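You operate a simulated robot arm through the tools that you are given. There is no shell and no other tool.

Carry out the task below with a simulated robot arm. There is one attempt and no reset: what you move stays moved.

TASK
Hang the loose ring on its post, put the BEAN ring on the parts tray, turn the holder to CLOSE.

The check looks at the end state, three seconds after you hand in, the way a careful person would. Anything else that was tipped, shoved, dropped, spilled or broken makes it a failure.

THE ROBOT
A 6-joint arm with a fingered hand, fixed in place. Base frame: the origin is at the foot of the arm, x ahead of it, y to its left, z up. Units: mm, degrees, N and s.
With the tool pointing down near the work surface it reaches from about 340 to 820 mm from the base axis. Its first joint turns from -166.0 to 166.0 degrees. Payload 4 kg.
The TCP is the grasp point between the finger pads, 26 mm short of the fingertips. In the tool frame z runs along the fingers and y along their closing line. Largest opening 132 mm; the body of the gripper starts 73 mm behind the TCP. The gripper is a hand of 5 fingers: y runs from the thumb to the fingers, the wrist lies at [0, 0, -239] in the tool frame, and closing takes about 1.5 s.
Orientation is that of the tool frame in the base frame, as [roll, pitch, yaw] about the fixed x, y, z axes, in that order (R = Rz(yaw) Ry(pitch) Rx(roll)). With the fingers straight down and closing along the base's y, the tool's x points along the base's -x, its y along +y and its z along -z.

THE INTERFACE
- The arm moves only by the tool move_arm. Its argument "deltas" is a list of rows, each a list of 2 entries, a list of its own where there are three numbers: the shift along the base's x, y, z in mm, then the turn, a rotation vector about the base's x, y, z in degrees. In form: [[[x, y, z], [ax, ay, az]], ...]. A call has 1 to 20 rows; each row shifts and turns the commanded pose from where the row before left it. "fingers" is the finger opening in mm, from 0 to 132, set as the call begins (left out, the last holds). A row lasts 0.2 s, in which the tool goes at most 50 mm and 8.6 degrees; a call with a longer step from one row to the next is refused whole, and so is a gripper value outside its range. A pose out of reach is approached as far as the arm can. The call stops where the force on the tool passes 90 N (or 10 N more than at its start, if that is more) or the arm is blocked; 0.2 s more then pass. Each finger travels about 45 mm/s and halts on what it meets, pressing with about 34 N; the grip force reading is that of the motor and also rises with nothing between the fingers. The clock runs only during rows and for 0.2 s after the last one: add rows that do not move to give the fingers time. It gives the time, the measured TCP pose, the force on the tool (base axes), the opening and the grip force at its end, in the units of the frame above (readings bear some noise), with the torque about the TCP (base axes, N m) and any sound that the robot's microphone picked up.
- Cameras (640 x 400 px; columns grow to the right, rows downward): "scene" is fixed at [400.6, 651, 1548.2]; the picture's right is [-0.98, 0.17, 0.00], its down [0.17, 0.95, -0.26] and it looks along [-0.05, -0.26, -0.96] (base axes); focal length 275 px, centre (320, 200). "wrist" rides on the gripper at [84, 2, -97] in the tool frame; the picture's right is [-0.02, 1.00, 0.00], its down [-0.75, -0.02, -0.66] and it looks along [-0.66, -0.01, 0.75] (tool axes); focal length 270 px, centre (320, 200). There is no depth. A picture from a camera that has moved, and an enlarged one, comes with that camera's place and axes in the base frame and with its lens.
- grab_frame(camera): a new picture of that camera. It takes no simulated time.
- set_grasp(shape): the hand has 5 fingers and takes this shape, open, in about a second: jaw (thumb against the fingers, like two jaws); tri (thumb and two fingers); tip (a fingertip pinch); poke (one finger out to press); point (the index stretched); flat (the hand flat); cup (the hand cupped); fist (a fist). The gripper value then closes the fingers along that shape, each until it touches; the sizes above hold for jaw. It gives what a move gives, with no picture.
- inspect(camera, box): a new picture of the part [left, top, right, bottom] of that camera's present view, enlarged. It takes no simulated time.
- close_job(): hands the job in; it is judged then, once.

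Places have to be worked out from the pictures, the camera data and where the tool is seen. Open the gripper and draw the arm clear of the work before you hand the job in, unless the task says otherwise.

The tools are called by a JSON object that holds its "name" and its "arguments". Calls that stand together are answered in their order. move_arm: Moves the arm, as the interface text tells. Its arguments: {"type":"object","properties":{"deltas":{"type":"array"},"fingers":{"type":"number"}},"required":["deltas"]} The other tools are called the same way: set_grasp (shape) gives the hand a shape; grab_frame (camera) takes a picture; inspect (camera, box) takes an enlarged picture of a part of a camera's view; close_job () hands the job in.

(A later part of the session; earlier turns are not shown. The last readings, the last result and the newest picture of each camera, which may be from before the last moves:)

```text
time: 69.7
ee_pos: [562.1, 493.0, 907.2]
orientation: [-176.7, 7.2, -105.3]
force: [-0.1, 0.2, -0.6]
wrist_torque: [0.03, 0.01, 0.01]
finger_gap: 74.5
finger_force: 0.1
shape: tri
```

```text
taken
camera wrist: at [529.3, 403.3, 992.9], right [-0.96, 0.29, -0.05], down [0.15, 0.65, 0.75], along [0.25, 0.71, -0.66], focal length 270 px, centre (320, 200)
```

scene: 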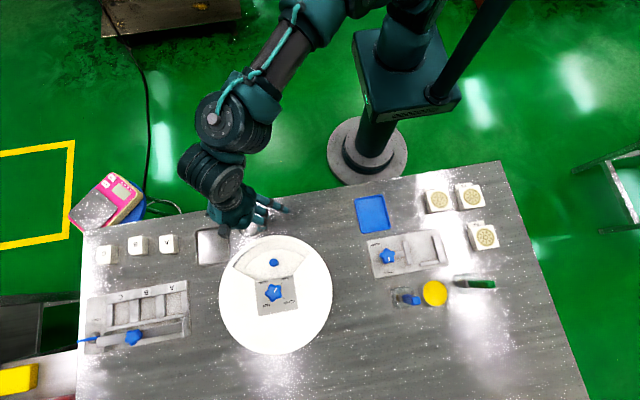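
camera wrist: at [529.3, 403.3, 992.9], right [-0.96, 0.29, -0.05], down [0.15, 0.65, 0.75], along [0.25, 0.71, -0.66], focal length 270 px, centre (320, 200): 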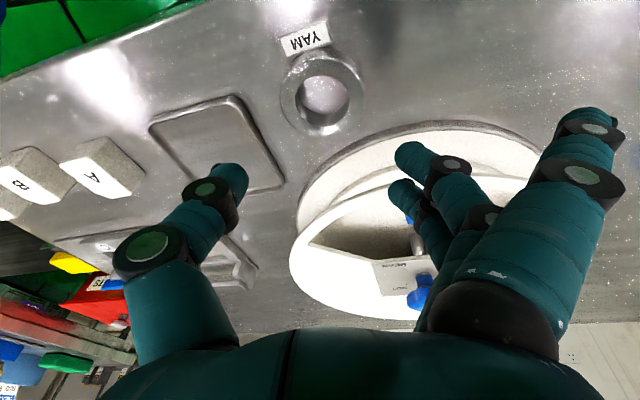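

Now, deep inside the reach, I remove the 8° tilt and verify the ring position relative to the hand.

{"name": "move_arm", "arguments": {"deltas": [[[0, 0, 0], [-3.03, 2.54, 0]], [[0, 0, 0], [-3.03, 2.54, 0]], [[0, 0, 0], [0, 0, 0]]]}}

{"name": "inspect", "arguments": {"camera": "wrist", "box": [200, 20, 440, 220]}}

{"name": "inspect", "arguments": {"camera": "scene", "box": [200, 180, 300, 250]}}

```text
time: 70.5
ee_pos: [561.4, 492.7, 907.6]
orientation: [179.9, 0.1, -105.5]
force: [-0.9, -0.2, -0.6]
wrist_torque: [0.0, -0.01, -0.01]
finger_gap: 74.7
finger_force: 0.0
shape: tri
```

```text
2.00 times, centred on (320, 120) of wrist
camera zoom: at [537.6, 412.6, 1004.6], right [-0.96, 0.29, 0.0], down [0.22, 0.72, 0.66], along [0.19, 0.63, -0.75], focal length 541 px, centre (320, 360)
```

zoom: 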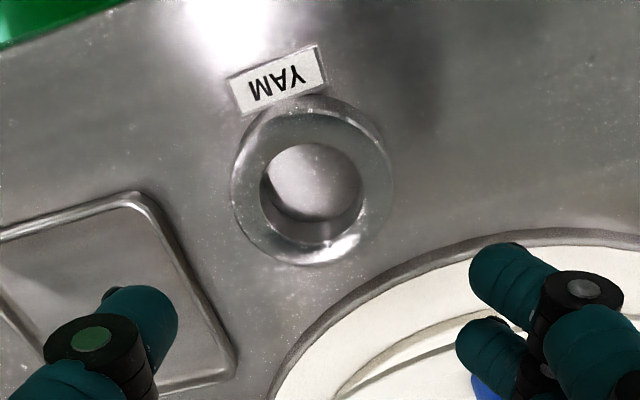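

```text
5.71 times, centred on (250, 215) of scene
camera zoom: at [400.6, 651.0, 1548.2], right [-0.98, 0.17, 0.0], down [0.17, 0.95, -0.26], along [-0.05, -0.26, -0.96], focal length 1574 px, centre (720, 114)
```

zoom: 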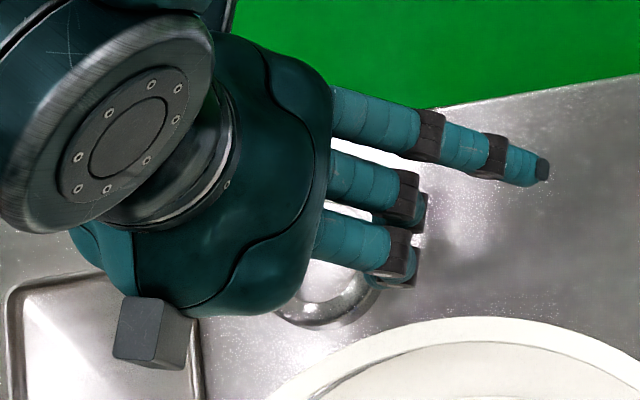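

The ring centre computes to about (563.5, 491). I shift 2 mm and descend to z≈845, watching the clearance.

{"name": "move_arm", "arguments": {"deltas": [[[2, -1, -12], [0, 0, 0]], [[0, 0, -12], [0, 0, 0]], [[0, 0, -12], [0, 0, 0]], [[0, 0, -12], [0, 0, 0]], [[0, 0, -12], [0, 0, 0]], [[0, 0, 0], [0, 0, 0]]]}}

{"name": "grab_frame", "arguments": {"camera": "wrist"}}

{"name": "inspect", "arguments": {"camera": "wrist", "box": [190, 80, 450, 260]}}

{"name": "inspect", "arguments": {"camera": "scene", "box": [200, 180, 300, 250]}}

```text
time: 71.9
ee_pos: [569.8, 494.4, 853.2]
orientation: [-179.3, 1.2, -106.0]
force: [50.7, 32.4, 38.5]
wrist_torque: [2.05, 4.57, -6.35]
finger_gap: 74.4
finger_force: 0.0
shape: tri
```

```text
taken
camera wrist: at [543.9, 413.6, 949.2], right [-0.96, 0.3, -0.01], down [0.21, 0.71, 0.67], along [0.21, 0.64, -0.74], focal length 270 px, centre (320, 200)
```

wrist: 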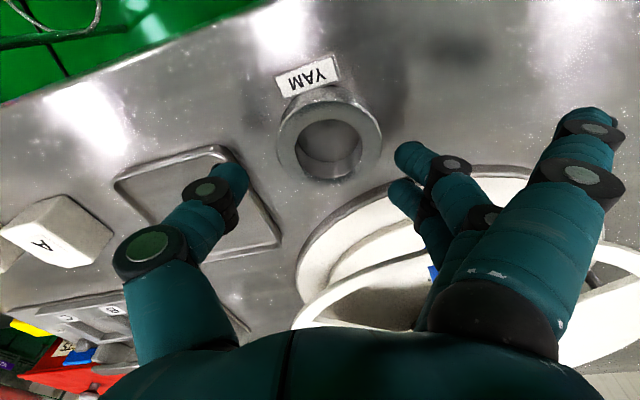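

```text
2.22 times, centred on (320, 170) of wrist
camera zoom: at [543.9, 413.6, 949.2], right [-0.96, 0.3, -0.01], down [0.21, 0.71, 0.67], along [0.21, 0.64, -0.74], focal length 601 px, centre (320, 267)
```

zoom: 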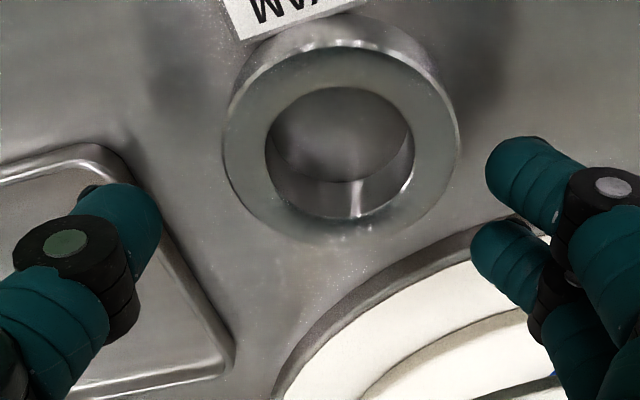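

```text
5.71 times, centred on (250, 215) of scene
camera zoom: at [400.6, 651.0, 1548.2], right [-0.98, 0.17, 0.0], down [0.17, 0.95, -0.26], along [-0.05, -0.26, -0.96], focal length 1574 px, centre (720, 114)
```

zoom: 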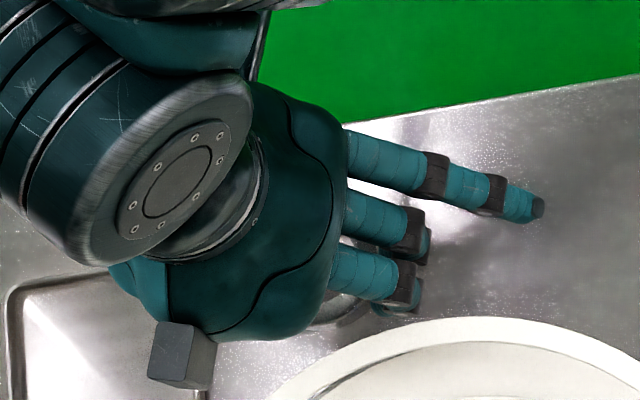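

There is contact: force ≈70 N, and the torque places it near tool (−36, 111, −15), i.e. a second idle finger splayed on the far side is pressing on the holder's rim. I back straight up at once.

{"name": "move_arm", "arguments": {"deltas": [[[0, 0, 12], [0, 0, 0]], [[0, 0, 12], [0, 0, 0]], [[0, 0, 12], [0, 0, 0]], [[0, 0, 12], [0, 0, 0]], [[0, 0, 0], [0, 0, 0]]]}}

{"name": "grab_frame", "arguments": {"camera": "scene"}}

{"name": "inspect", "arguments": {"camera": "scene", "box": [210, 220, 340, 320]}}

{"name": "grab_frame", "arguments": {"camera": "wrist"}}

```text
time: 73.1
ee_pos: [563.9, 491.4, 896.5]
orientation: [179.9, 0.1, -105.4]
force: [0.4, 0.3, -0.3]
wrist_torque: [0.02, -0.01, 0.01]
finger_gap: 74.3
finger_force: 0.0
shape: tri
```

```text
taken
```

scene: 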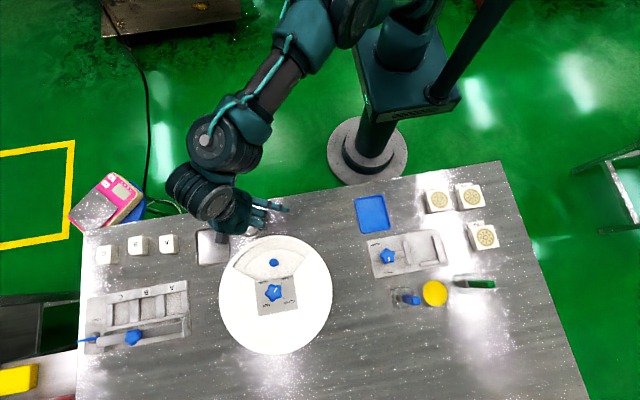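

```text
4.00 times, centred on (275, 270) of scene
camera zoom: at [400.6, 651.0, 1548.2], right [-0.98, 0.17, 0.0], down [0.17, 0.95, -0.26], along [-0.05, -0.26, -0.96], focal length 1102 px, centre (500, -80)
```

zoom: 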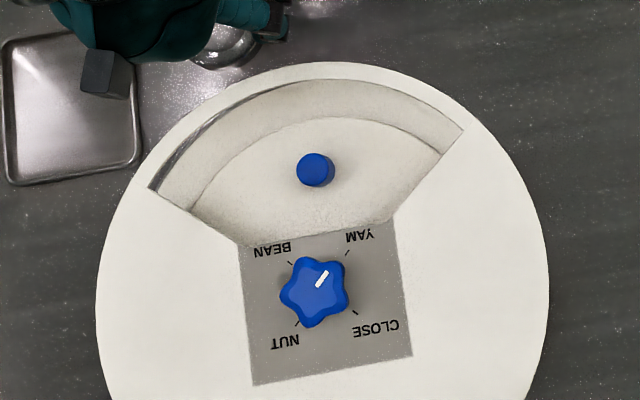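

```text
taken
camera wrist: at [539.7, 411.1, 992.6], right [-0.96, 0.29, 0.0], down [0.22, 0.72, 0.66], along [0.19, 0.63, -0.75], focal length 270 px, centre (320, 200)
```

wrist: 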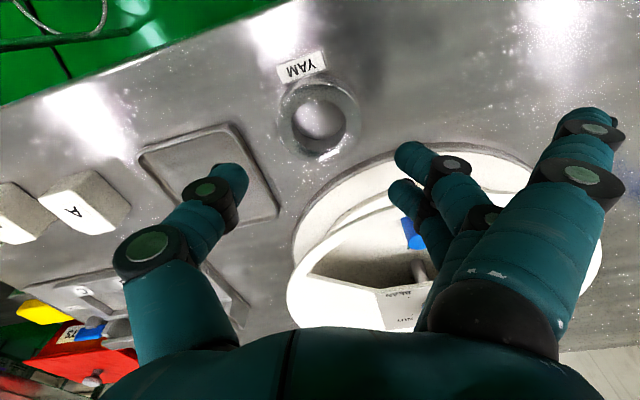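

Contact is released and the holder looks unmoved, knob still at YAM. I look closely at the hand from above to identify which part was touching.

{"name": "inspect", "arguments": {"camera": "scene", "box": [190, 180, 310, 260]}}

{"name": "inspect", "arguments": {"camera": "scene", "box": [160, 150, 260, 250]}}

{"name": "inspect", "arguments": {"camera": "wrist", "box": [380, 100, 640, 340]}}

```text
5.00 times, centred on (250, 220) of scene
camera zoom: at [400.6, 651.0, 1548.2], right [-0.98, 0.17, 0.0], down [0.17, 0.95, -0.26], along [-0.05, -0.26, -0.96], focal length 1377 px, centre (670, 100)
```

zoom: 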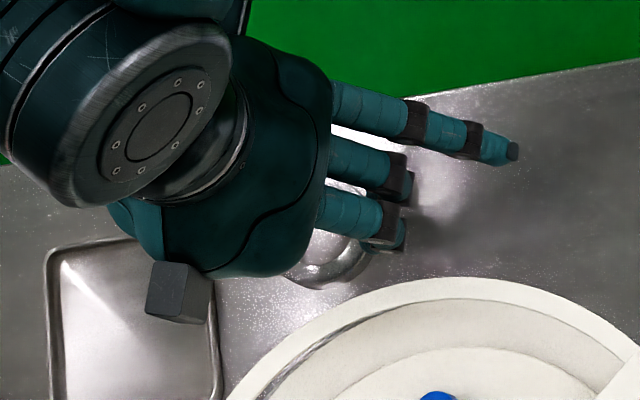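

```text
4.00 times, centred on (210, 200) of scene
camera zoom: at [400.6, 651.0, 1548.2], right [-0.98, 0.17, 0.0], down [0.17, 0.95, -0.26], along [-0.05, -0.26, -0.96], focal length 1102 px, centre (760, 200)
```

zoom: 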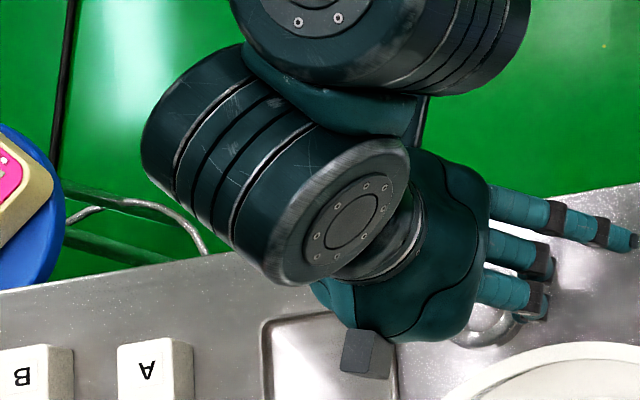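

```text
1.67 times, centred on (510, 220) of wrist
camera zoom: at [539.7, 411.1, 992.6], right [-0.96, 0.29, 0.0], down [0.22, 0.72, 0.66], along [0.19, 0.63, -0.75], focal length 450 px, centre (3, 167)
```

zoom: 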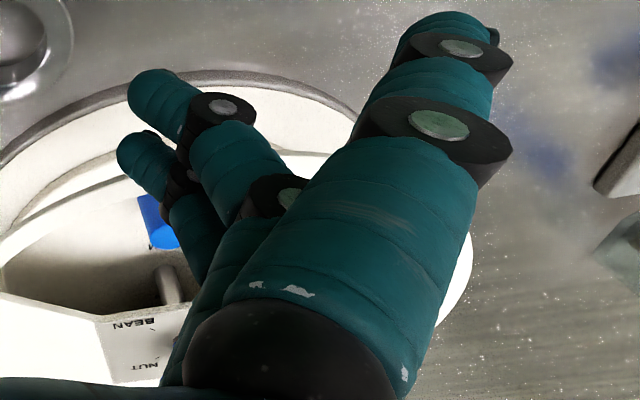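

Only three fingers and the thumb are visible, but whatever touched sits on the +y, −x side. I rotate the hand to yaw −75 so that region swings away from the holder, narrow the opening to 70 mm, and will descend in small force-checked steps.

{"name": "move_arm", "arguments": {"deltas": [[[0, 0, 0], [0, 0, 6]], [[0, 0, 0], [0, 0, 6]], [[0, 0, 0], [0, 0, 6]], [[0, 0, 0], [0, 0, 6]], [[0, 0, 0], [0, 0, 6]], [[0, 0, 0], [0, 0, 0]]], "fingers": 70}}

{"name": "inspect", "arguments": {"camera": "scene", "box": [190, 180, 310, 260]}}

{"name": "grab_frame", "arguments": {"camera": "wrist"}}

```text
time: 74.5
ee_pos: [566.1, 491.4, 896.1]
orientation: [180.0, 0.1, -75.4]
force: [-0.1, 0.4, 0.5]
wrist_torque: [-0.02, 0.03, 0.01]
finger_gap: 71.0
finger_force: 0.0
shape: tri
```

```text
5.00 times, centred on (250, 220) of scene
camera zoom: at [400.6, 651.0, 1548.2], right [-0.98, 0.17, 0.0], down [0.17, 0.95, -0.26], along [-0.05, -0.26, -0.96], focal length 1377 px, centre (670, 100)
```

zoom: 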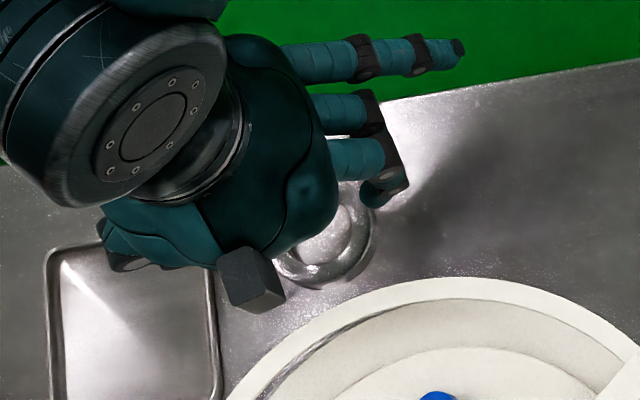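

```text
taken
camera wrist: at [585.1, 409.7, 993.0], right [-0.97, -0.23, 0.0], down [-0.17, 0.73, 0.66], along [-0.15, 0.64, -0.75], focal length 270 px, centre (320, 200)
```

wrist: 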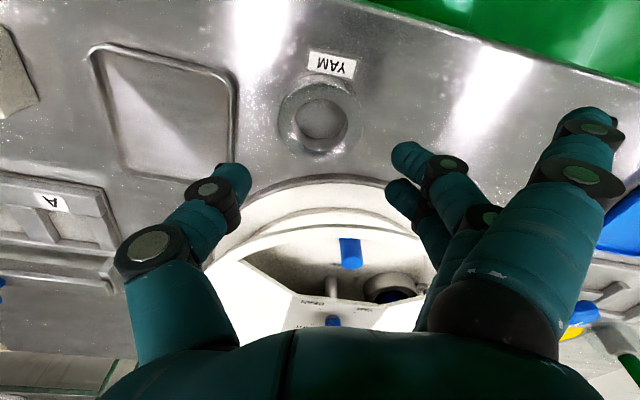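

I descend in small steps, checking force: first to z≈866.

{"name": "move_arm", "arguments": {"deltas": [[[-2, 0, -6], [0, 0, 0]], [[0, 0, -6], [0, 0, 0]], [[0, 0, -6], [0, 0, 0]], [[0, 0, -6], [0, 0, 0]], [[0, 0, -6], [0, 0, 0]], [[0, 0, 0], [0, 0, 0]]]}}

{"name": "move_arm", "arguments": {"deltas": [[[0, 0, -4], [0, 0, 0]], [[0, 0, -4], [0, 0, 0]], [[0, 0, 0], [0, 0, 0]]]}}

```text
time: 75.9
ee_pos: [562.7, 492.5, 865.5]
orientation: [-179.9, 0.1, -75.6]
force: [0.3, 0.5, 0.2]
wrist_torque: [-0.02, 0.0, 0.02]
finger_gap: 70.8
finger_force: 0.1
shape: tri
```

```text
time: 76.7
ee_pos: [563.1, 492.8, 855.3]
orientation: [-180.0, 0.1, -75.4]
force: [0.1, -0.5, 0.1]
wrist_torque: [0.0, -0.03, 0.0]
finger_gap: 70.8
finger_force: 0.1
shape: tri
```

No contact at z=855 now. I look at the ring between the fingers before going further down.

{"name": "inspect", "arguments": {"camera": "wrist", "box": [190, 70, 450, 260]}}

{"name": "inspect", "arguments": {"camera": "scene", "box": [190, 180, 310, 260]}}

```text
2.11 times, centred on (320, 165) of wrist
camera zoom: at [582.2, 411.1, 953.8], right [-0.97, -0.23, 0.0], down [-0.17, 0.73, 0.66], along [-0.15, 0.64, -0.75], focal length 569 px, centre (320, 274)
```

zoom: 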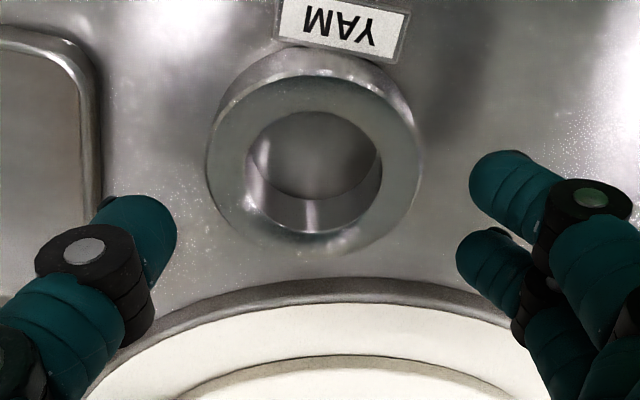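

```text
5.00 times, centred on (250, 220) of scene
camera zoom: at [400.6, 651.0, 1548.2], right [-0.98, 0.17, 0.0], down [0.17, 0.95, -0.26], along [-0.05, -0.26, -0.96], focal length 1377 px, centre (670, 100)
```

zoom: 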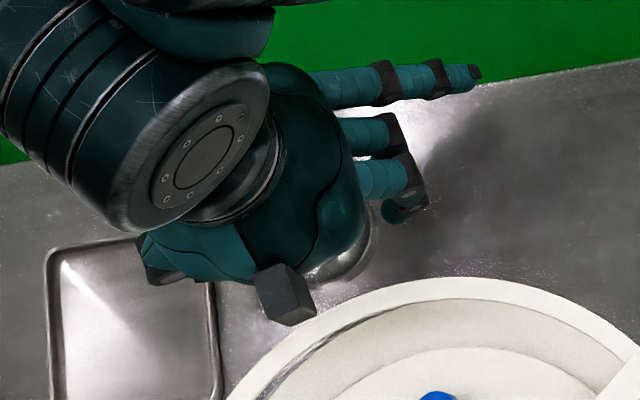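

The ring centre is at about (564.5, 490). I shift (+1.5, −2.5) and continue down to z≈835 in small steps.

{"name": "move_arm", "arguments": {"deltas": [[[1.5, -2.5, -4], [0, 0, 0]], [[0, 0, -4], [0, 0, 0]], [[0, 0, -4], [0, 0, 0]], [[0, 0, -4], [0, 0, 0]], [[0, 0, -4], [0, 0, 0]], [[0, 0, 0], [0, 0, 0]]]}}

{"name": "inspect", "arguments": {"camera": "wrist", "box": [190, 70, 450, 260]}}

```text
time: 78.1
ee_pos: [564.9, 489.9, 836.8]
orientation: [-179.9, 0.1, -75.5]
force: [0.2, 0.0, 0.3]
wrist_torque: [-0.01, 0.01, -0.05]
finger_gap: 71.0
finger_force: 0.0
shape: tri
```

```text
2.11 times, centred on (320, 165) of wrist
camera zoom: at [583.9, 408.3, 935.1], right [-0.97, -0.23, 0.0], down [-0.17, 0.73, 0.66], along [-0.15, 0.64, -0.75], focal length 569 px, centre (320, 274)
```

zoom: 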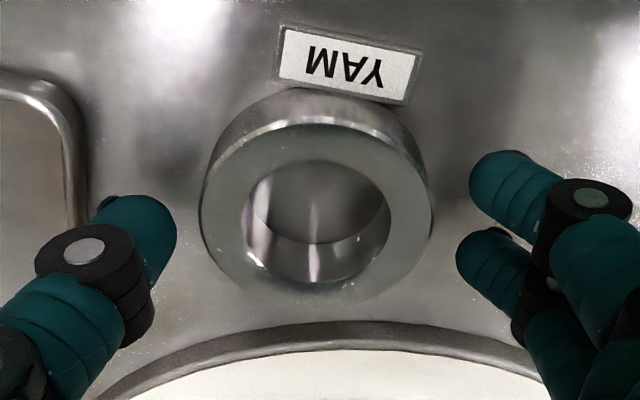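

Centred well. I go down 5 mm more so the fingertips embrace most of the ring's height.

{"name": "move_arm", "arguments": {"deltas": [[[0, 0, -3], [0, 0, 0]], [[0, 0, -3], [0, 0, 0]], [[0, 0, 0], [0, 0, 0]]]}}

```text
time: 78.9
ee_pos: [565.8, 490.0, 833.3]
orientation: [-180.0, 0.1, -75.5]
force: [-0.4, 0.1, -0.3]
wrist_torque: [-0.01, -0.01, -0.02]
finger_gap: 71.0
finger_force: 0.1
shape: tri
```

No contact with the table. I close on the ring.

{"name": "move_arm", "arguments": {"deltas": [[[0, 0, 0], [0, 0, 0]], [[0, 0, 0], [0, 0, 0]], [[0, 0, 0], [0, 0, 0]], [[0, 0, 0], [0, 0, 0]], [[0, 0, 0], [0, 0, 0]]], "fingers": 45}}

{"name": "inspect", "arguments": {"camera": "wrist", "box": [190, 70, 450, 260]}}

```text
time: 80.1
ee_pos: [565.3, 489.8, 832.4]
orientation: [179.9, 0.2, -75.4]
force: [-0.1, 0.4, -1.7]
wrist_torque: [0.01, 0.0, -0.04]
finger_gap: 47.0
finger_force: 33.5
shape: tri
```

```text
2.11 times, centred on (320, 165) of wrist
camera zoom: at [584.8, 408.3, 929.6], right [-0.97, -0.23, 0.0], down [-0.17, 0.73, 0.66], along [-0.15, 0.64, -0.75], focal length 569 px, centre (320, 274)
```

zoom: 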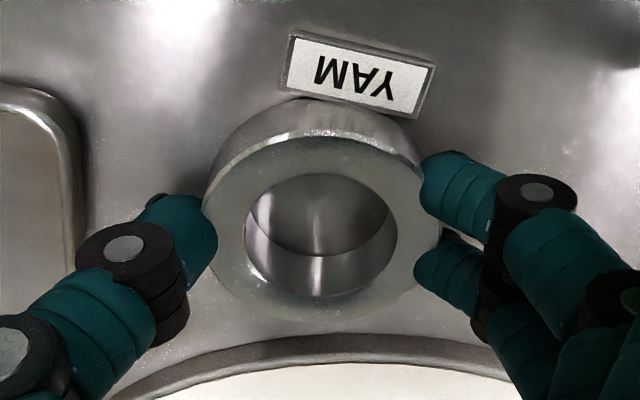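

Gripped (33.5 N). I lift 15 mm and check that ring (and tag) come along.

{"name": "move_arm", "arguments": {"deltas": [[[0, 0, 5], [0, 0, 0]], [[0, 0, 5], [0, 0, 0]], [[0, 0, 5], [0, 0, 0]], [[0, 0, 0], [0, 0, 0]]]}}

{"name": "inspect", "arguments": {"camera": "wrist", "box": [190, 70, 450, 260]}}

{"name": "inspect", "arguments": {"camera": "scene", "box": [190, 180, 310, 260]}}

```text
time: 81.1
ee_pos: [564.7, 491.1, 847.2]
orientation: [-180.0, 0.1, -75.5]
force: [-0.3, 0.2, -1.1]
wrist_torque: [-0.02, -0.03, 0.0]
finger_gap: 46.9
finger_force: 34.6
shape: tri
```

```text
2.11 times, centred on (320, 165) of wrist
camera zoom: at [585.0, 408.3, 944.4], right [-0.97, -0.23, 0.0], down [-0.17, 0.73, 0.66], along [-0.15, 0.64, -0.75], focal length 569 px, centre (320, 274)
```

zoom: 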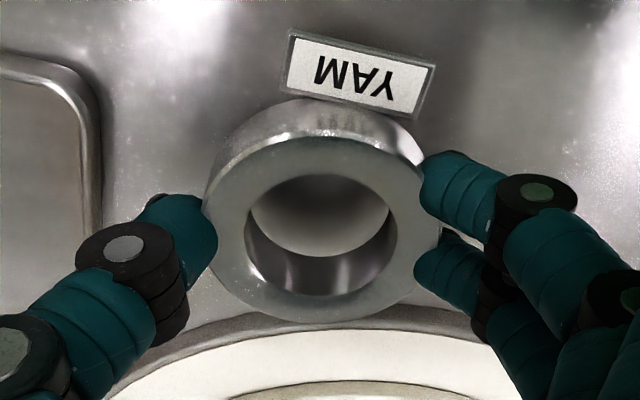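

```text
5.00 times, centred on (250, 220) of scene
camera zoom: at [400.6, 651.0, 1548.2], right [-0.98, 0.17, 0.0], down [0.17, 0.95, -0.26], along [-0.05, -0.26, -0.96], focal length 1377 px, centre (670, 100)
```

zoom: 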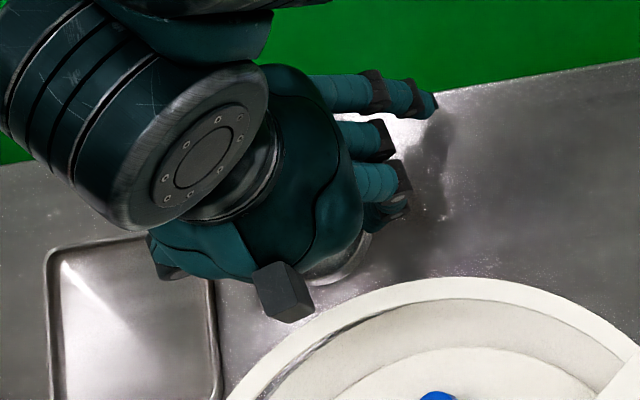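

Ring and its tag lift together, firmly held, centred within ~2 mm of the TCP. I raise to z≈930 and carry it over the post at about (508, 603).

{"name": "move_arm", "arguments": {"deltas": [[[0, 0, 14], [0, 0, 0]], [[0, 0, 14], [0, 0, 0]], [[0, 0, 14], [0, 0, 0]], [[0, 0, 14], [0, 0, 0]], [[0, 0, 14], [0, 0, 0]], [[0, 0, 13], [0, 0, 0]], [[-5.5, 11.4, 0], [0, 0, 0]], [[-5.5, 11.4, 0], [0, 0, 0]], [[-5.5, 11.4, 0], [0, 0, 0]], [[-5.5, 11.4, 0], [0, 0, 0]], [[-5.5, 11.4, 0], [0, 0, 0]], [[-5.5, 11.4, 0], [0, 0, 0]], [[-5.5, 11.4, 0], [0, 0, 0]], [[-5.5, 11.4, 0], [0, 0, 0]], [[-5.5, 11.4, 0], [0, 0, 0]], [[-5.5, 11.4, 0], [0, 0, 0]], [[0, 0, 0], [0, 0, 0]]]}}

{"name": "grab_frame", "arguments": {"camera": "wrist"}}

{"name": "inspect", "arguments": {"camera": "scene", "box": [200, 190, 360, 310]}}

```text
time: 84.7
ee_pos: [508.5, 602.7, 930.6]
orientation: [180.0, 0.1, -75.5]
force: [0.2, -0.5, -0.9]
wrist_torque: [-0.01, 0.01, 0.01]
finger_gap: 46.5
finger_force: 34.3
shape: tri
```

```text
taken
camera wrist: at [528.8, 521.8, 1027.0], right [-0.97, -0.23, 0.0], down [-0.17, 0.73, 0.66], along [-0.15, 0.64, -0.75], focal length 270 px, centre (320, 200)
```

wrist: 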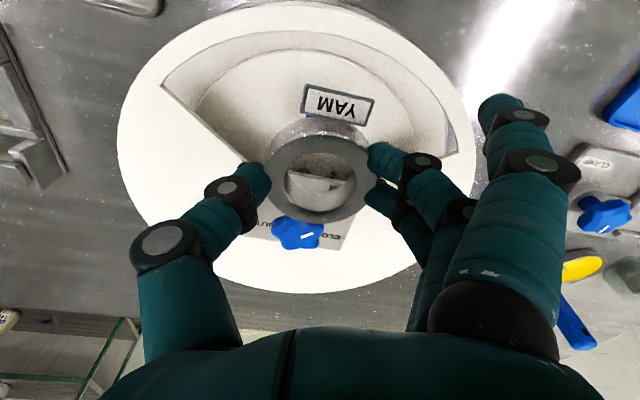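

```text
3.33 times, centred on (280, 250) of scene
camera zoom: at [400.6, 651.0, 1548.2], right [-0.98, 0.17, 0.0], down [0.17, 0.95, -0.26], along [-0.05, -0.26, -0.96], focal length 918 px, centre (453, 33)
```

zoom: 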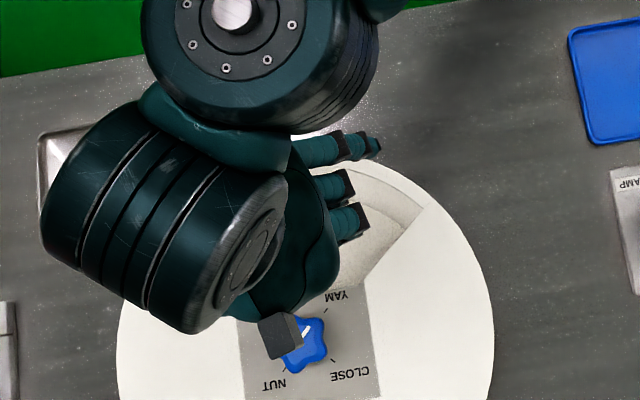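

In place over the post with no reach flags. I nudge (+1, +2.5) and descend to z≈897, then continue in small force-checked steps.

{"name": "move_arm", "arguments": {"deltas": [[[1, 2.5, -8], [0, 0, 0]], [[0, 0, -9], [0, 0, 0]], [[0, 0, -9], [0, 0, 0]], [[0, 0, -8], [0, 0, 0]], [[0, 0, 0], [0, 0, 0]]]}}

{"name": "grab_frame", "arguments": {"camera": "wrist"}}

{"name": "inspect", "arguments": {"camera": "wrist", "box": [190, 70, 450, 260]}}

{"name": "inspect", "arguments": {"camera": "scene", "box": [220, 200, 340, 300]}}

```text
time: 85.9
ee_pos: [510.3, 605.4, 895.8]
orientation: [180.0, 0.2, -75.5]
force: [-0.3, 0.2, -1.5]
wrist_torque: [0.01, -0.02, 0.02]
finger_gap: 46.5
finger_force: 34.2
shape: tri
```

```text
taken
camera wrist: at [529.8, 523.6, 993.2], right [-0.97, -0.23, 0.0], down [-0.17, 0.73, 0.66], along [-0.15, 0.64, -0.75], focal length 270 px, centre (320, 200)
```

wrist: 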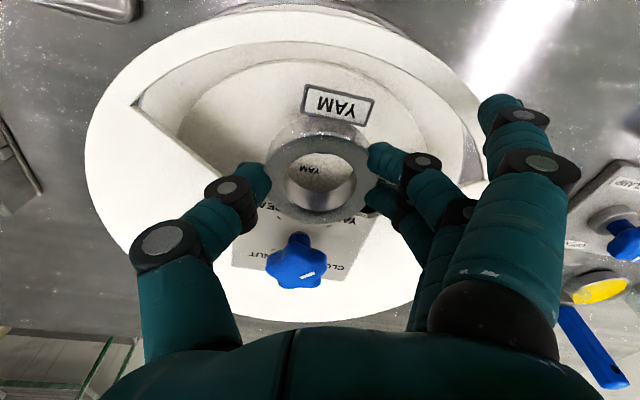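

```text
2.11 times, centred on (320, 165) of wrist
camera zoom: at [529.8, 523.6, 993.2], right [-0.97, -0.23, 0.0], down [-0.17, 0.73, 0.66], along [-0.15, 0.64, -0.75], focal length 569 px, centre (320, 274)
```

zoom: 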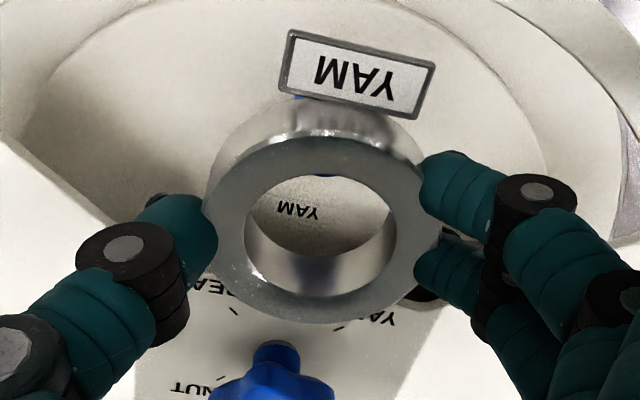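

```text
4.00 times, centred on (280, 250) of scene
camera zoom: at [400.6, 651.0, 1548.2], right [-0.98, 0.17, 0.0], down [0.17, 0.95, -0.26], along [-0.05, -0.26, -0.96], focal length 1102 px, centre (480, 0)
```

zoom: 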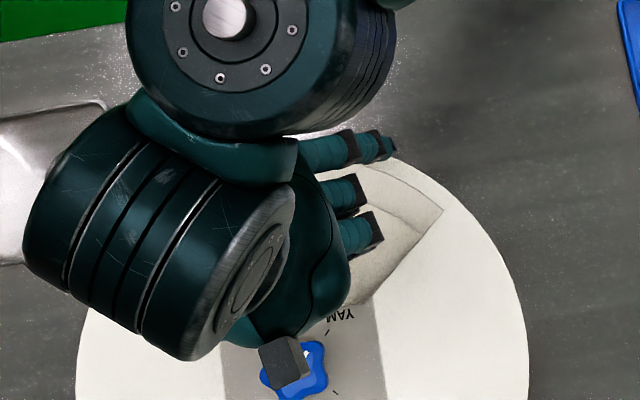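

Alignment looks right: the blue post peeks through the ring's hole edge as predicted. I descend 9 mm and check force.

{"name": "move_arm", "arguments": {"deltas": [[[0, 0, -3], [0, 0, 0]], [[0, 0, -3], [0, 0, 0]], [[0, 0, -3], [0, 0, 0]], [[0, 0, 0], [0, 0, 0]]]}}

{"name": "move_arm", "arguments": {"deltas": [[[0, 0, -2], [0, 0, 0]], [[0, 0, -2], [0, 0, 0]], [[0, 0, 0], [0, 0, 0]]]}}

```text
time: 86.9
ee_pos: [510.0, 606.9, 885.8]
orientation: [180.0, 0.1, -75.5]
force: [0.9, 0.2, 0.8]
wrist_torque: [-0.07, 0.14, 0.04]
finger_gap: 46.6
finger_force: 34.0
shape: tri
```

```text
time: 87.7
ee_pos: [511.4, 606.0, 882.1]
orientation: [179.9, 0.1, -75.5]
force: [0.5, -0.7, -0.1]
wrist_torque: [-0.05, 0.15, 0.01]
finger_gap: 46.9
finger_force: 34.0
shape: tri
```

Only a faint touch (≈2 N) shows, at the extended idle finger near the rim. I lift a bit, turn the hand 7° so that finger clears the rim, and descend again in small steps.

{"name": "move_arm", "arguments": {"deltas": [[[0, 0, 5], [0, 0, 0]], [[0, 0, 3], [0, 0, 3.5]], [[-1, -2, 0], [0, 0, 3.5]], [[0, 0, 0], [0, 0, 0]], [[0, 0, -3], [0, 0, 0]], [[0, 0, -3], [0, 0, 0]], [[0, 0, -3], [0, 0, 0]], [[0, 0, 0], [0, 0, 0]]]}}

{"name": "inspect", "arguments": {"camera": "wrist", "box": [190, 70, 560, 300]}}

{"name": "inspect", "arguments": {"camera": "scene", "box": [260, 210, 340, 270]}}

```text
time: 89.5
ee_pos: [510.1, 605.3, 880.3]
orientation: [-180.0, 0.1, -68.5]
force: [0.0, -0.8, 0.9]
wrist_torque: [-0.07, 0.12, -0.01]
finger_gap: 46.7
finger_force: 33.6
shape: tri
```

```text
1.73 times, centred on (375, 185) of wrist
camera zoom: at [539.9, 526.1, 977.9], right [-0.94, -0.35, 0.0], down [-0.26, 0.7, 0.66], along [-0.23, 0.62, -0.75], focal length 468 px, centre (225, 226)
```

zoom: 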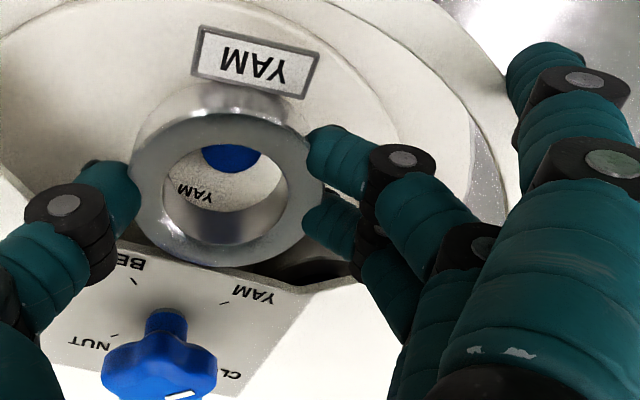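

```text
6.67 times, centred on (300, 240) of scene
camera zoom: at [400.6, 651.0, 1548.2], right [-0.98, 0.17, 0.0], down [0.17, 0.95, -0.26], along [-0.05, -0.26, -0.96], focal length 1836 px, centre (453, -67)
```

zoom: 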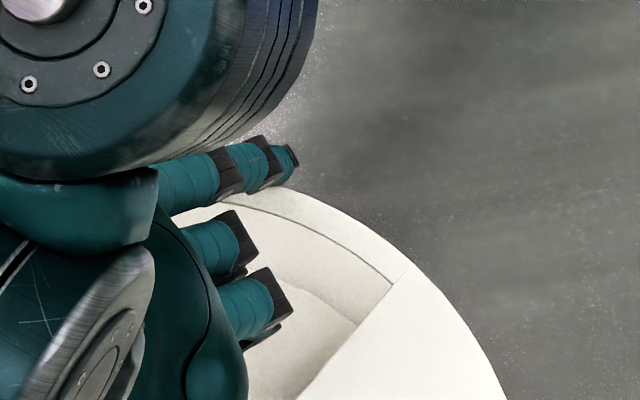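

The touch stays at ~2 N and constant, so it is harmless; the post is visible inside the ring's hole. I continue down in small steps.

{"name": "move_arm", "arguments": {"deltas": [[[0, 0, -3], [0, 0, 0]], [[0, 0, -3], [0, 0, 0]], [[0, 0, 0], [0, 0, 0]]]}}

{"name": "inspect", "arguments": {"camera": "wrist", "box": [190, 70, 560, 300]}}

```text
time: 90.3
ee_pos: [510.0, 604.1, 873.7]
orientation: [180.0, 0.2, -68.5]
force: [-0.4, -0.3, 0.4]
wrist_torque: [-0.06, 0.12, 0.0]
finger_gap: 46.5
finger_force: 34.1
shape: tri
```

```text
1.73 times, centred on (375, 185) of wrist
camera zoom: at [539.6, 526.5, 972.3], right [-0.94, -0.35, 0.0], down [-0.26, 0.7, 0.66], along [-0.23, 0.62, -0.75], focal length 468 px, centre (225, 226)
```

zoom: 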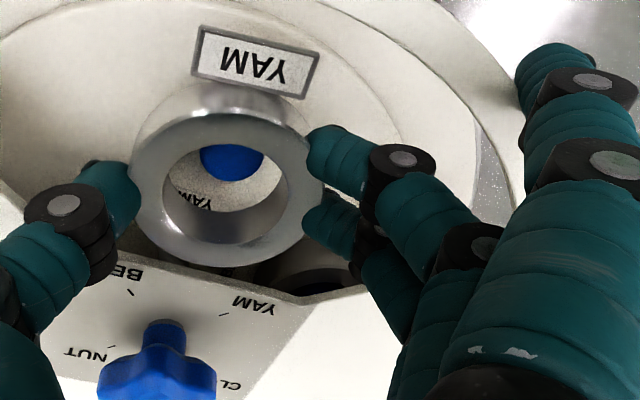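

The post is well inside the hole (about 3 mm off-centre). I correct by (−2, −1) and continue down.

{"name": "move_arm", "arguments": {"deltas": [[[-2, -1, 0], [0, 0, 0]], [[0, 0, -3], [0, 0, 0]], [[0, 0, -3], [0, 0, 0]], [[0, 0, -2], [0, 0, 0]], [[0, 0, 0], [0, 0, 0]]]}}

{"name": "inspect", "arguments": {"camera": "wrist", "box": [190, 70, 560, 300]}}

{"name": "inspect", "arguments": {"camera": "scene", "box": [220, 200, 340, 300]}}

```text
time: 91.5
ee_pos: [509.1, 604.0, 869.4]
orientation: [-179.9, 0.2, -68.5]
force: [5.4, 1.7, 10.0]
wrist_torque: [-0.13, 1.12, -0.19]
finger_gap: 47.0
finger_force: 34.0
shape: tri
```

```text
1.73 times, centred on (375, 185) of wrist
camera zoom: at [537.8, 525.2, 966.1], right [-0.94, -0.35, 0.0], down [-0.26, 0.7, 0.66], along [-0.23, 0.62, -0.75], focal length 468 px, centre (225, 226)
```

zoom: 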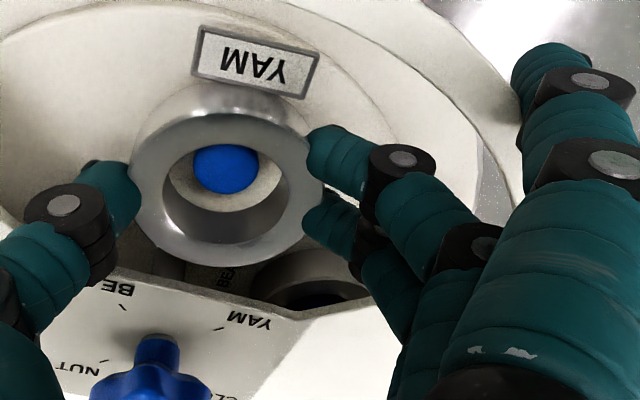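

```text
4.00 times, centred on (280, 250) of scene
camera zoom: at [400.6, 651.0, 1548.2], right [-0.98, 0.17, 0.0], down [0.17, 0.95, -0.26], along [-0.05, -0.26, -0.96], focal length 1102 px, centre (480, 0)
```

zoom: 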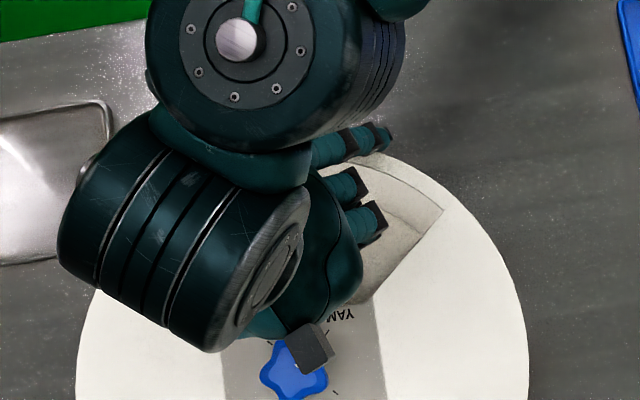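

A ~10 N contact appears near the window's right corner at tool (−29, 98, 0) – evidently a hidden idle finger – so I stop descending. The ring already encloses the post top by about 10 mm and is centred, so I back up 2 mm and release it here to drop along the post.

{"name": "move_arm", "arguments": {"deltas": [[[0, 0, 2], [0, 0, 0]], [[0, 0, 0], [0, 0, 0]]]}}

{"name": "move_arm", "arguments": {"deltas": [[[0, 0, 0], [0, 0, 0]], [[0, 0, 0], [0, 0, 0]], [[0, 0, 0], [0, 0, 0]]], "fingers": 62}}

{"name": "inspect", "arguments": {"camera": "wrist", "box": [190, 70, 560, 300]}}

```text
time: 92.1
ee_pos: [508.7, 603.8, 869.8]
orientation: [180.0, 0.1, -68.5]
force: [4.9, 2.1, 5.1]
wrist_torque: [-0.05, 0.77, -0.28]
finger_gap: 46.4
finger_force: 33.8
shape: tri
```

```text
time: 92.9
ee_pos: [508.4, 602.9, 869.9]
orientation: [179.9, 0.1, -68.5]
force: [2.9, 1.8, 6.0]
wrist_torque: [-0.03, 0.63, -0.23]
finger_gap: 61.1
finger_force: 0.0
shape: tri
```

```text
1.73 times, centred on (375, 185) of wrist
camera zoom: at [537.5, 524.9, 966.9], right [-0.94, -0.35, 0.0], down [-0.26, 0.7, 0.66], along [-0.23, 0.62, -0.75], focal length 468 px, centre (225, 226)
```

zoom: 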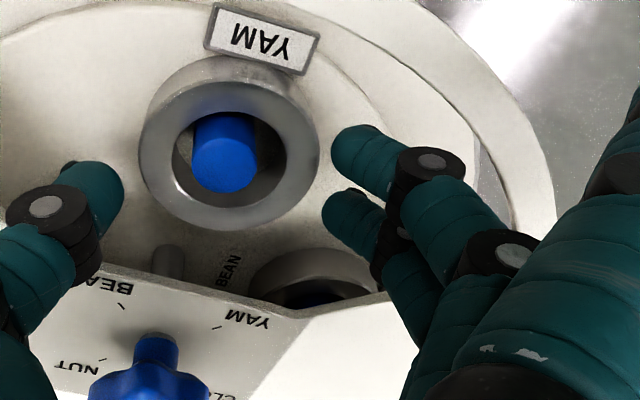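

The YAM ring sits flat around its post. I lift straight out of the window.

{"name": "move_arm", "arguments": {"deltas": [[[0, 0, 5], [0, 0, 0]], [[0, 0, 8], [0, 0, 0]], [[0, 0, 10], [0, 0, 0]], [[0, 0, 12], [0, 0, 0]], [[0, 0, 14], [0, 0, 0]], [[0, 0, 14], [0, 0, 0]], [[0, 0, 0], [0, 0, 0]]]}}

{"name": "grab_frame", "arguments": {"camera": "wrist"}}

{"name": "inspect", "arguments": {"camera": "wrist", "box": [190, 70, 450, 260]}}

```text
time: 94.5
ee_pos: [506.6, 603.0, 933.6]
orientation: [-180.0, 0.1, -68.5]
force: [0.2, -0.1, 0.2]
wrist_torque: [0.01, -0.01, 0.02]
finger_gap: 61.2
finger_force: 0.0
shape: tri
```

```text
taken
camera wrist: at [535.9, 524.0, 1031.3], right [-0.94, -0.35, 0.0], down [-0.26, 0.7, 0.66], along [-0.23, 0.62, -0.75], focal length 270 px, centre (320, 200)
```

wrist: 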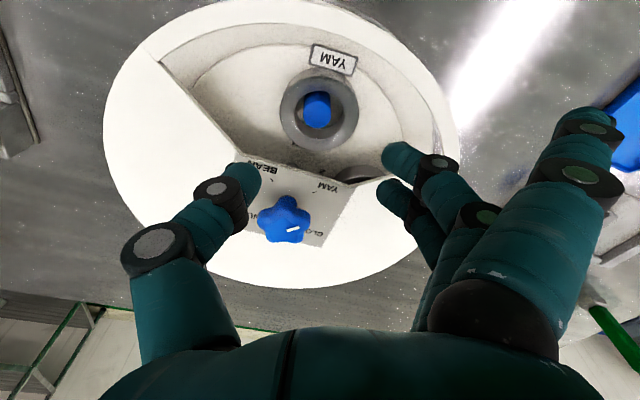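

```text
2.11 times, centred on (320, 165) of wrist
camera zoom: at [535.9, 524.0, 1031.3], right [-0.94, -0.35, 0.0], down [-0.26, 0.7, 0.66], along [-0.23, 0.62, -0.75], focal length 569 px, centre (320, 274)
```

zoom: 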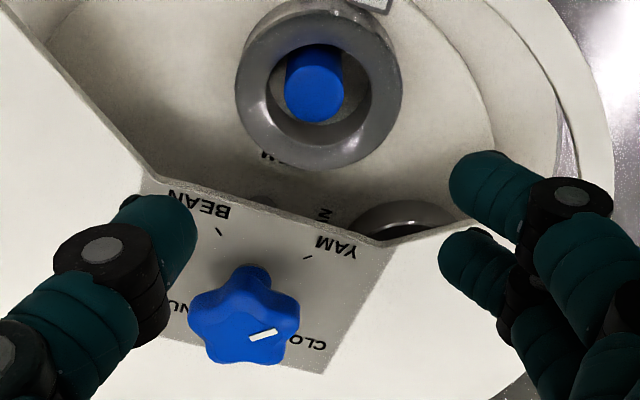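

The YAM ring is hung. Next I turn the knob to BEAN: first I pull inward (away from the wrist singularity), then unwind the roll by −155° in free air.

{"name": "move_arm", "arguments": {"deltas": [[[-6, -7, 5], [0, 0, 0]], [[-10, -11, 5], [0, 0, 0]], [[-10, -11, 5], [0, 0, 0]], [[-10, -11, 5], [0, 0, 0]], [[-10, -11, 5], [0, 0, 0]], [[-10, -11, 0], [0, 0, 0]], [[-10, -11, 0], [0, 0, 0]], [[0, 0, 0], [0, 0, 0]]]}}

{"name": "move_arm", "arguments": {"deltas": [[[0, 0, 0], [0, 0, -8.5]], [[0, 0, 0], [0, 0, -8.5]], [[0, 0, 0], [0, 0, -8.5]], [[0, 0, 0], [0, 0, -8.5]], [[0, 0, 0], [0, 0, -8.5]], [[0, 0, 0], [0, 0, -8.5]], [[0, 0, 0], [0, 0, -8.5]], [[0, 0, 0], [0, 0, -8.5]], [[0, 0, 0], [0, 0, -8.5]], [[0, 0, 0], [0, 0, -8.5]], [[0, 0, 0], [0, 0, -8.5]], [[0, 0, 0], [0, 0, -8.5]], [[0, 0, 0], [0, 0, -8.5]], [[0, 0, 0], [0, 0, -8.5]], [[0, 0, 0], [0, 0, -8.5]], [[0, 0, 0], [0, 0, -8.5]], [[0, 0, 0], [0, 0, -8.5]], [[0, 0, 0], [0, 0, -8.5]], [[0, 0, 0], [0, 0, 0]]]}}

{"name": "grab_frame", "arguments": {"camera": "scene"}}

{"name": "grab_frame", "arguments": {"camera": "wrist"}}

```text
time: 96.3
ee_pos: [439.2, 530.6, 958.9]
orientation: [-179.9, 0.1, -68.5]
force: [-0.3, 0.5, 0.5]
wrist_torque: [0.02, 0.01, 0.0]
finger_gap: 61.0
finger_force: 0.1
shape: tri
```

```text
time: 100.3
ee_pos: [442.8, 528.7, 956.0]
orientation: [179.9, 0.2, 138.4]
force: [0.4, -0.5, -0.9]
wrist_torque: [0.03, 0.02, 0.02]
finger_gap: 61.0
finger_force: 0.1
shape: tri
```

```text
taken
```

scene: 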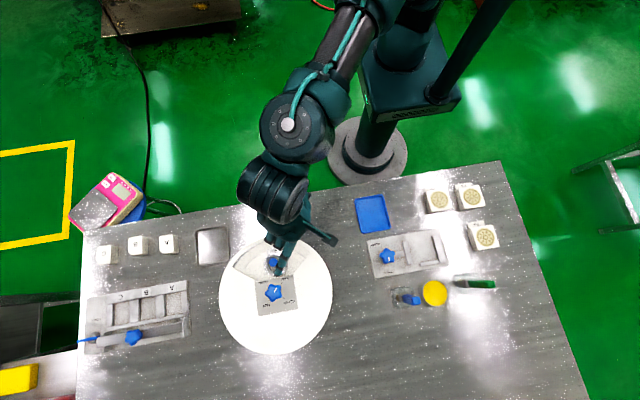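

```text
taken
camera wrist: at [380.2, 588.3, 1054.5], right [0.68, 0.73, 0.0], down [0.55, -0.51, 0.66], along [0.48, -0.45, -0.75], focal length 270 px, centre (320, 200)
```

wrist: 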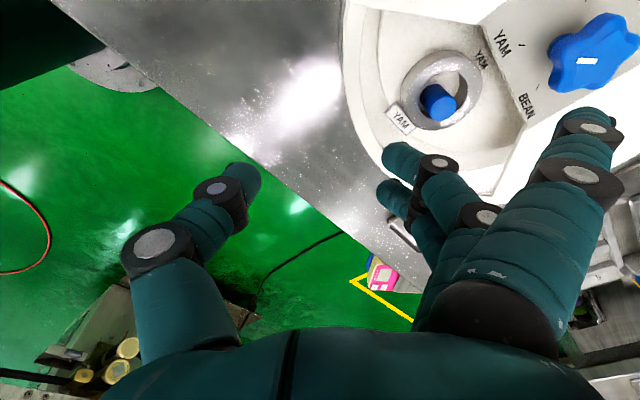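

Clean configuration. I now tilt 13° outward and move over the knob at z≈955.

{"name": "move_arm", "arguments": {"deltas": [[[0, 0, 0], [3.41, -2.67, 0]], [[0, 0, 0], [3.41, -2.67, 0]], [[0, 0, 0], [3.41, -2.67, 0]], [[5, 11, 0], [0, 0, 0]], [[5.5, 12, 0], [0, 0, 0]], [[5.5, 12, 0], [0, 0, 0]], [[5.5, 12, 0], [0, 0, 0]], [[5.5, 12, 0], [0, 0, 0]], [[5.5, 12, 0], [0, 0, 0]], [[5.5, 12, 0], [0, 0, 0]], [[5.5, 12, 0], [0, 0, 0]], [[5.5, 12, 0], [0, 0, 0]], [[5.5, 12, 0], [0, 0, 0]], [[5.5, 12, 0], [0, 0, 0]], [[5.5, 11, 0], [0, 0, 0]], [[0, 0, 0], [0, 0, 0]]]}}

{"name": "grab_frame", "arguments": {"camera": "wrist"}}

{"name": "grab_frame", "arguments": {"camera": "scene"}}

```text
time: 103.7
ee_pos: [505.9, 671.8, 958.1]
orientation: [167.0, -0.7, 138.6]
force: [0.2, 0.0, -0.1]
wrist_torque: [0.03, 0.0, -0.01]
finger_gap: 61.1
finger_force: 0.2
shape: tri
```

```text
taken
camera wrist: at [430.1, 713.0, 1054.2], right [0.66, 0.72, 0.22], down [0.46, -0.62, 0.63], along [0.59, -0.31, -0.74], focal length 270 px, centre (320, 200)
```

wrist: 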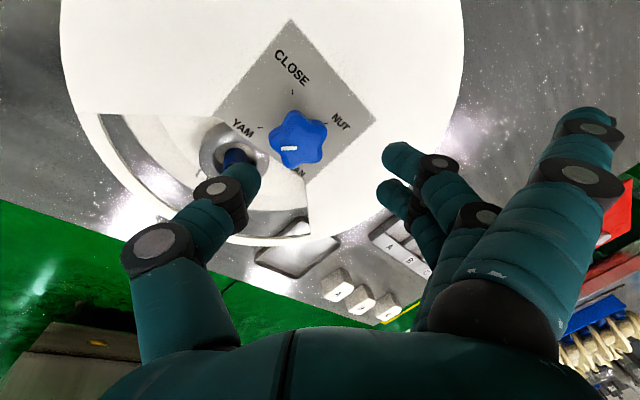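

```text
taken
```

scene: 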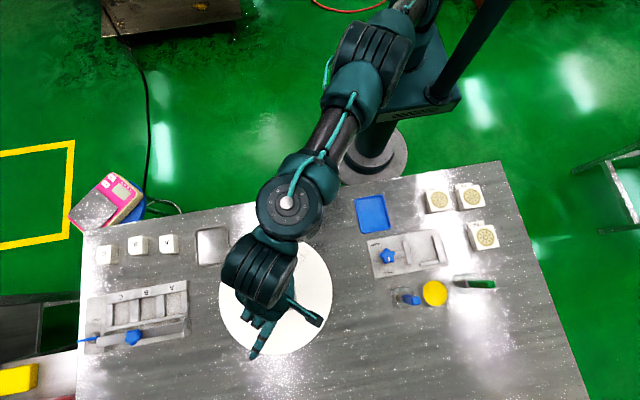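

Over the knob. I fine-adjust to the knob axis (≈508.8, 670) and spin +12° so the fingers meet the star the same way as last time, then descend to z≈930.

{"name": "move_arm", "arguments": {"deltas": [[[2.9, -1.8, 0], [0, 0, 0]], [[0, 0, 0], [-0.84, -1.06, 5.85]], [[0, 0, 0], [-0.84, -1.06, 5.85]], [[0, 0, -7], [0, 0, 0]], [[0, 0, -7], [0, 0, 0]], [[0, 0, -7], [0, 0, 0]], [[0, 0, -7], [0, 0, 0]], [[0, 0, 0], [0, 0, 0]]]}}

{"name": "inspect", "arguments": {"camera": "wrist", "box": [200, 80, 440, 260]}}

```text
time: 105.5
ee_pos: [510.7, 670.8, 929.6]
orientation: [167.2, 2.0, 150.2]
force: [0.4, 0.8, 0.1]
wrist_torque: [0.01, 0.0, -0.03]
finger_gap: 61.2
finger_force: 0.0
shape: tri
```

```text
2.22 times, centred on (320, 170) of wrist
camera zoom: at [424.2, 697.6, 1022.0], right [0.49, 0.84, 0.22], down [0.55, -0.5, 0.66], along [0.67, -0.2, -0.71], focal length 601 px, centre (320, 267)
```

zoom: 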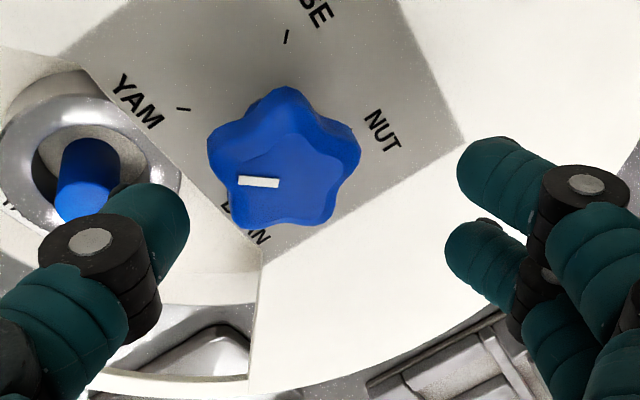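

The knob sits ~5 mm toward the thumb; I shift (−2.5, −3.5) and descend to z≈909.

{"name": "move_arm", "arguments": {"deltas": [[[-2.5, -3.5, -5], [0, 0, 0]], [[0, 0, -5], [0, 0, 0]], [[0, 0, -5], [0, 0, 0]], [[0, 0, -5], [0, 0, 0]], [[0, 0, 0], [0, 0, 0]]]}}

{"name": "inspect", "arguments": {"camera": "wrist", "box": [200, 80, 440, 260]}}

```text
time: 106.7
ee_pos: [507.8, 667.2, 909.2]
orientation: [167.1, 2.0, 150.3]
force: [-0.1, 0.2, 0.2]
wrist_torque: [0.01, -0.01, -0.02]
finger_gap: 61.0
finger_force: 0.0
shape: tri
```

```text
2.22 times, centred on (320, 170) of wrist
camera zoom: at [421.8, 693.6, 1002.1], right [0.49, 0.84, 0.22], down [0.55, -0.5, 0.66], along [0.67, -0.2, -0.71], focal length 601 px, centre (320, 267)
```

zoom: 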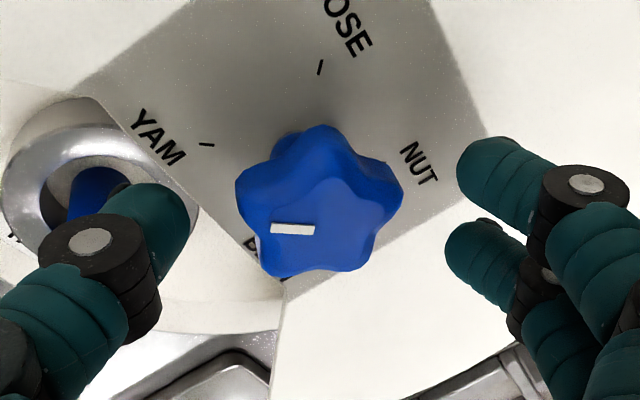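

Nicely centred. I close on the knob.

{"name": "move_arm", "arguments": {"deltas": [[[0, 0, 0], [0, 0, 0]], [[0, 0, 0], [0, 0, 0]], [[0, 0, 0], [0, 0, 0]], [[0, 0, 0], [0, 0, 0]], [[0, 0, 0], [0, 0, 0]], [[0, 0, 0], [0, 0, 0]]], "fingers": 20}}

{"name": "inspect", "arguments": {"camera": "wrist", "box": [200, 80, 440, 260]}}

```text
time: 108.1
ee_pos: [507.5, 666.0, 909.8]
orientation: [167.1, 1.9, 150.3]
force: [1.3, -0.9, -3.1]
wrist_torque: [-0.14, 0.01, -0.02]
finger_gap: 28.4
finger_force: 34.1
shape: tri
```

```text
2.22 times, centred on (320, 170) of wrist
camera zoom: at [421.9, 693.5, 1001.8], right [0.49, 0.84, 0.22], down [0.55, -0.5, 0.66], along [0.67, -0.21, -0.71], focal length 601 px, centre (320, 267)
```

zoom: 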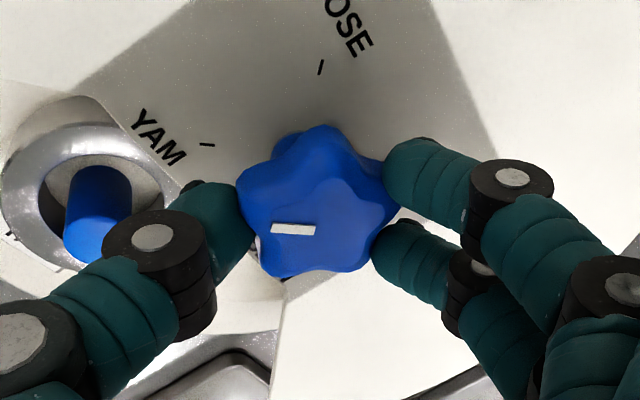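

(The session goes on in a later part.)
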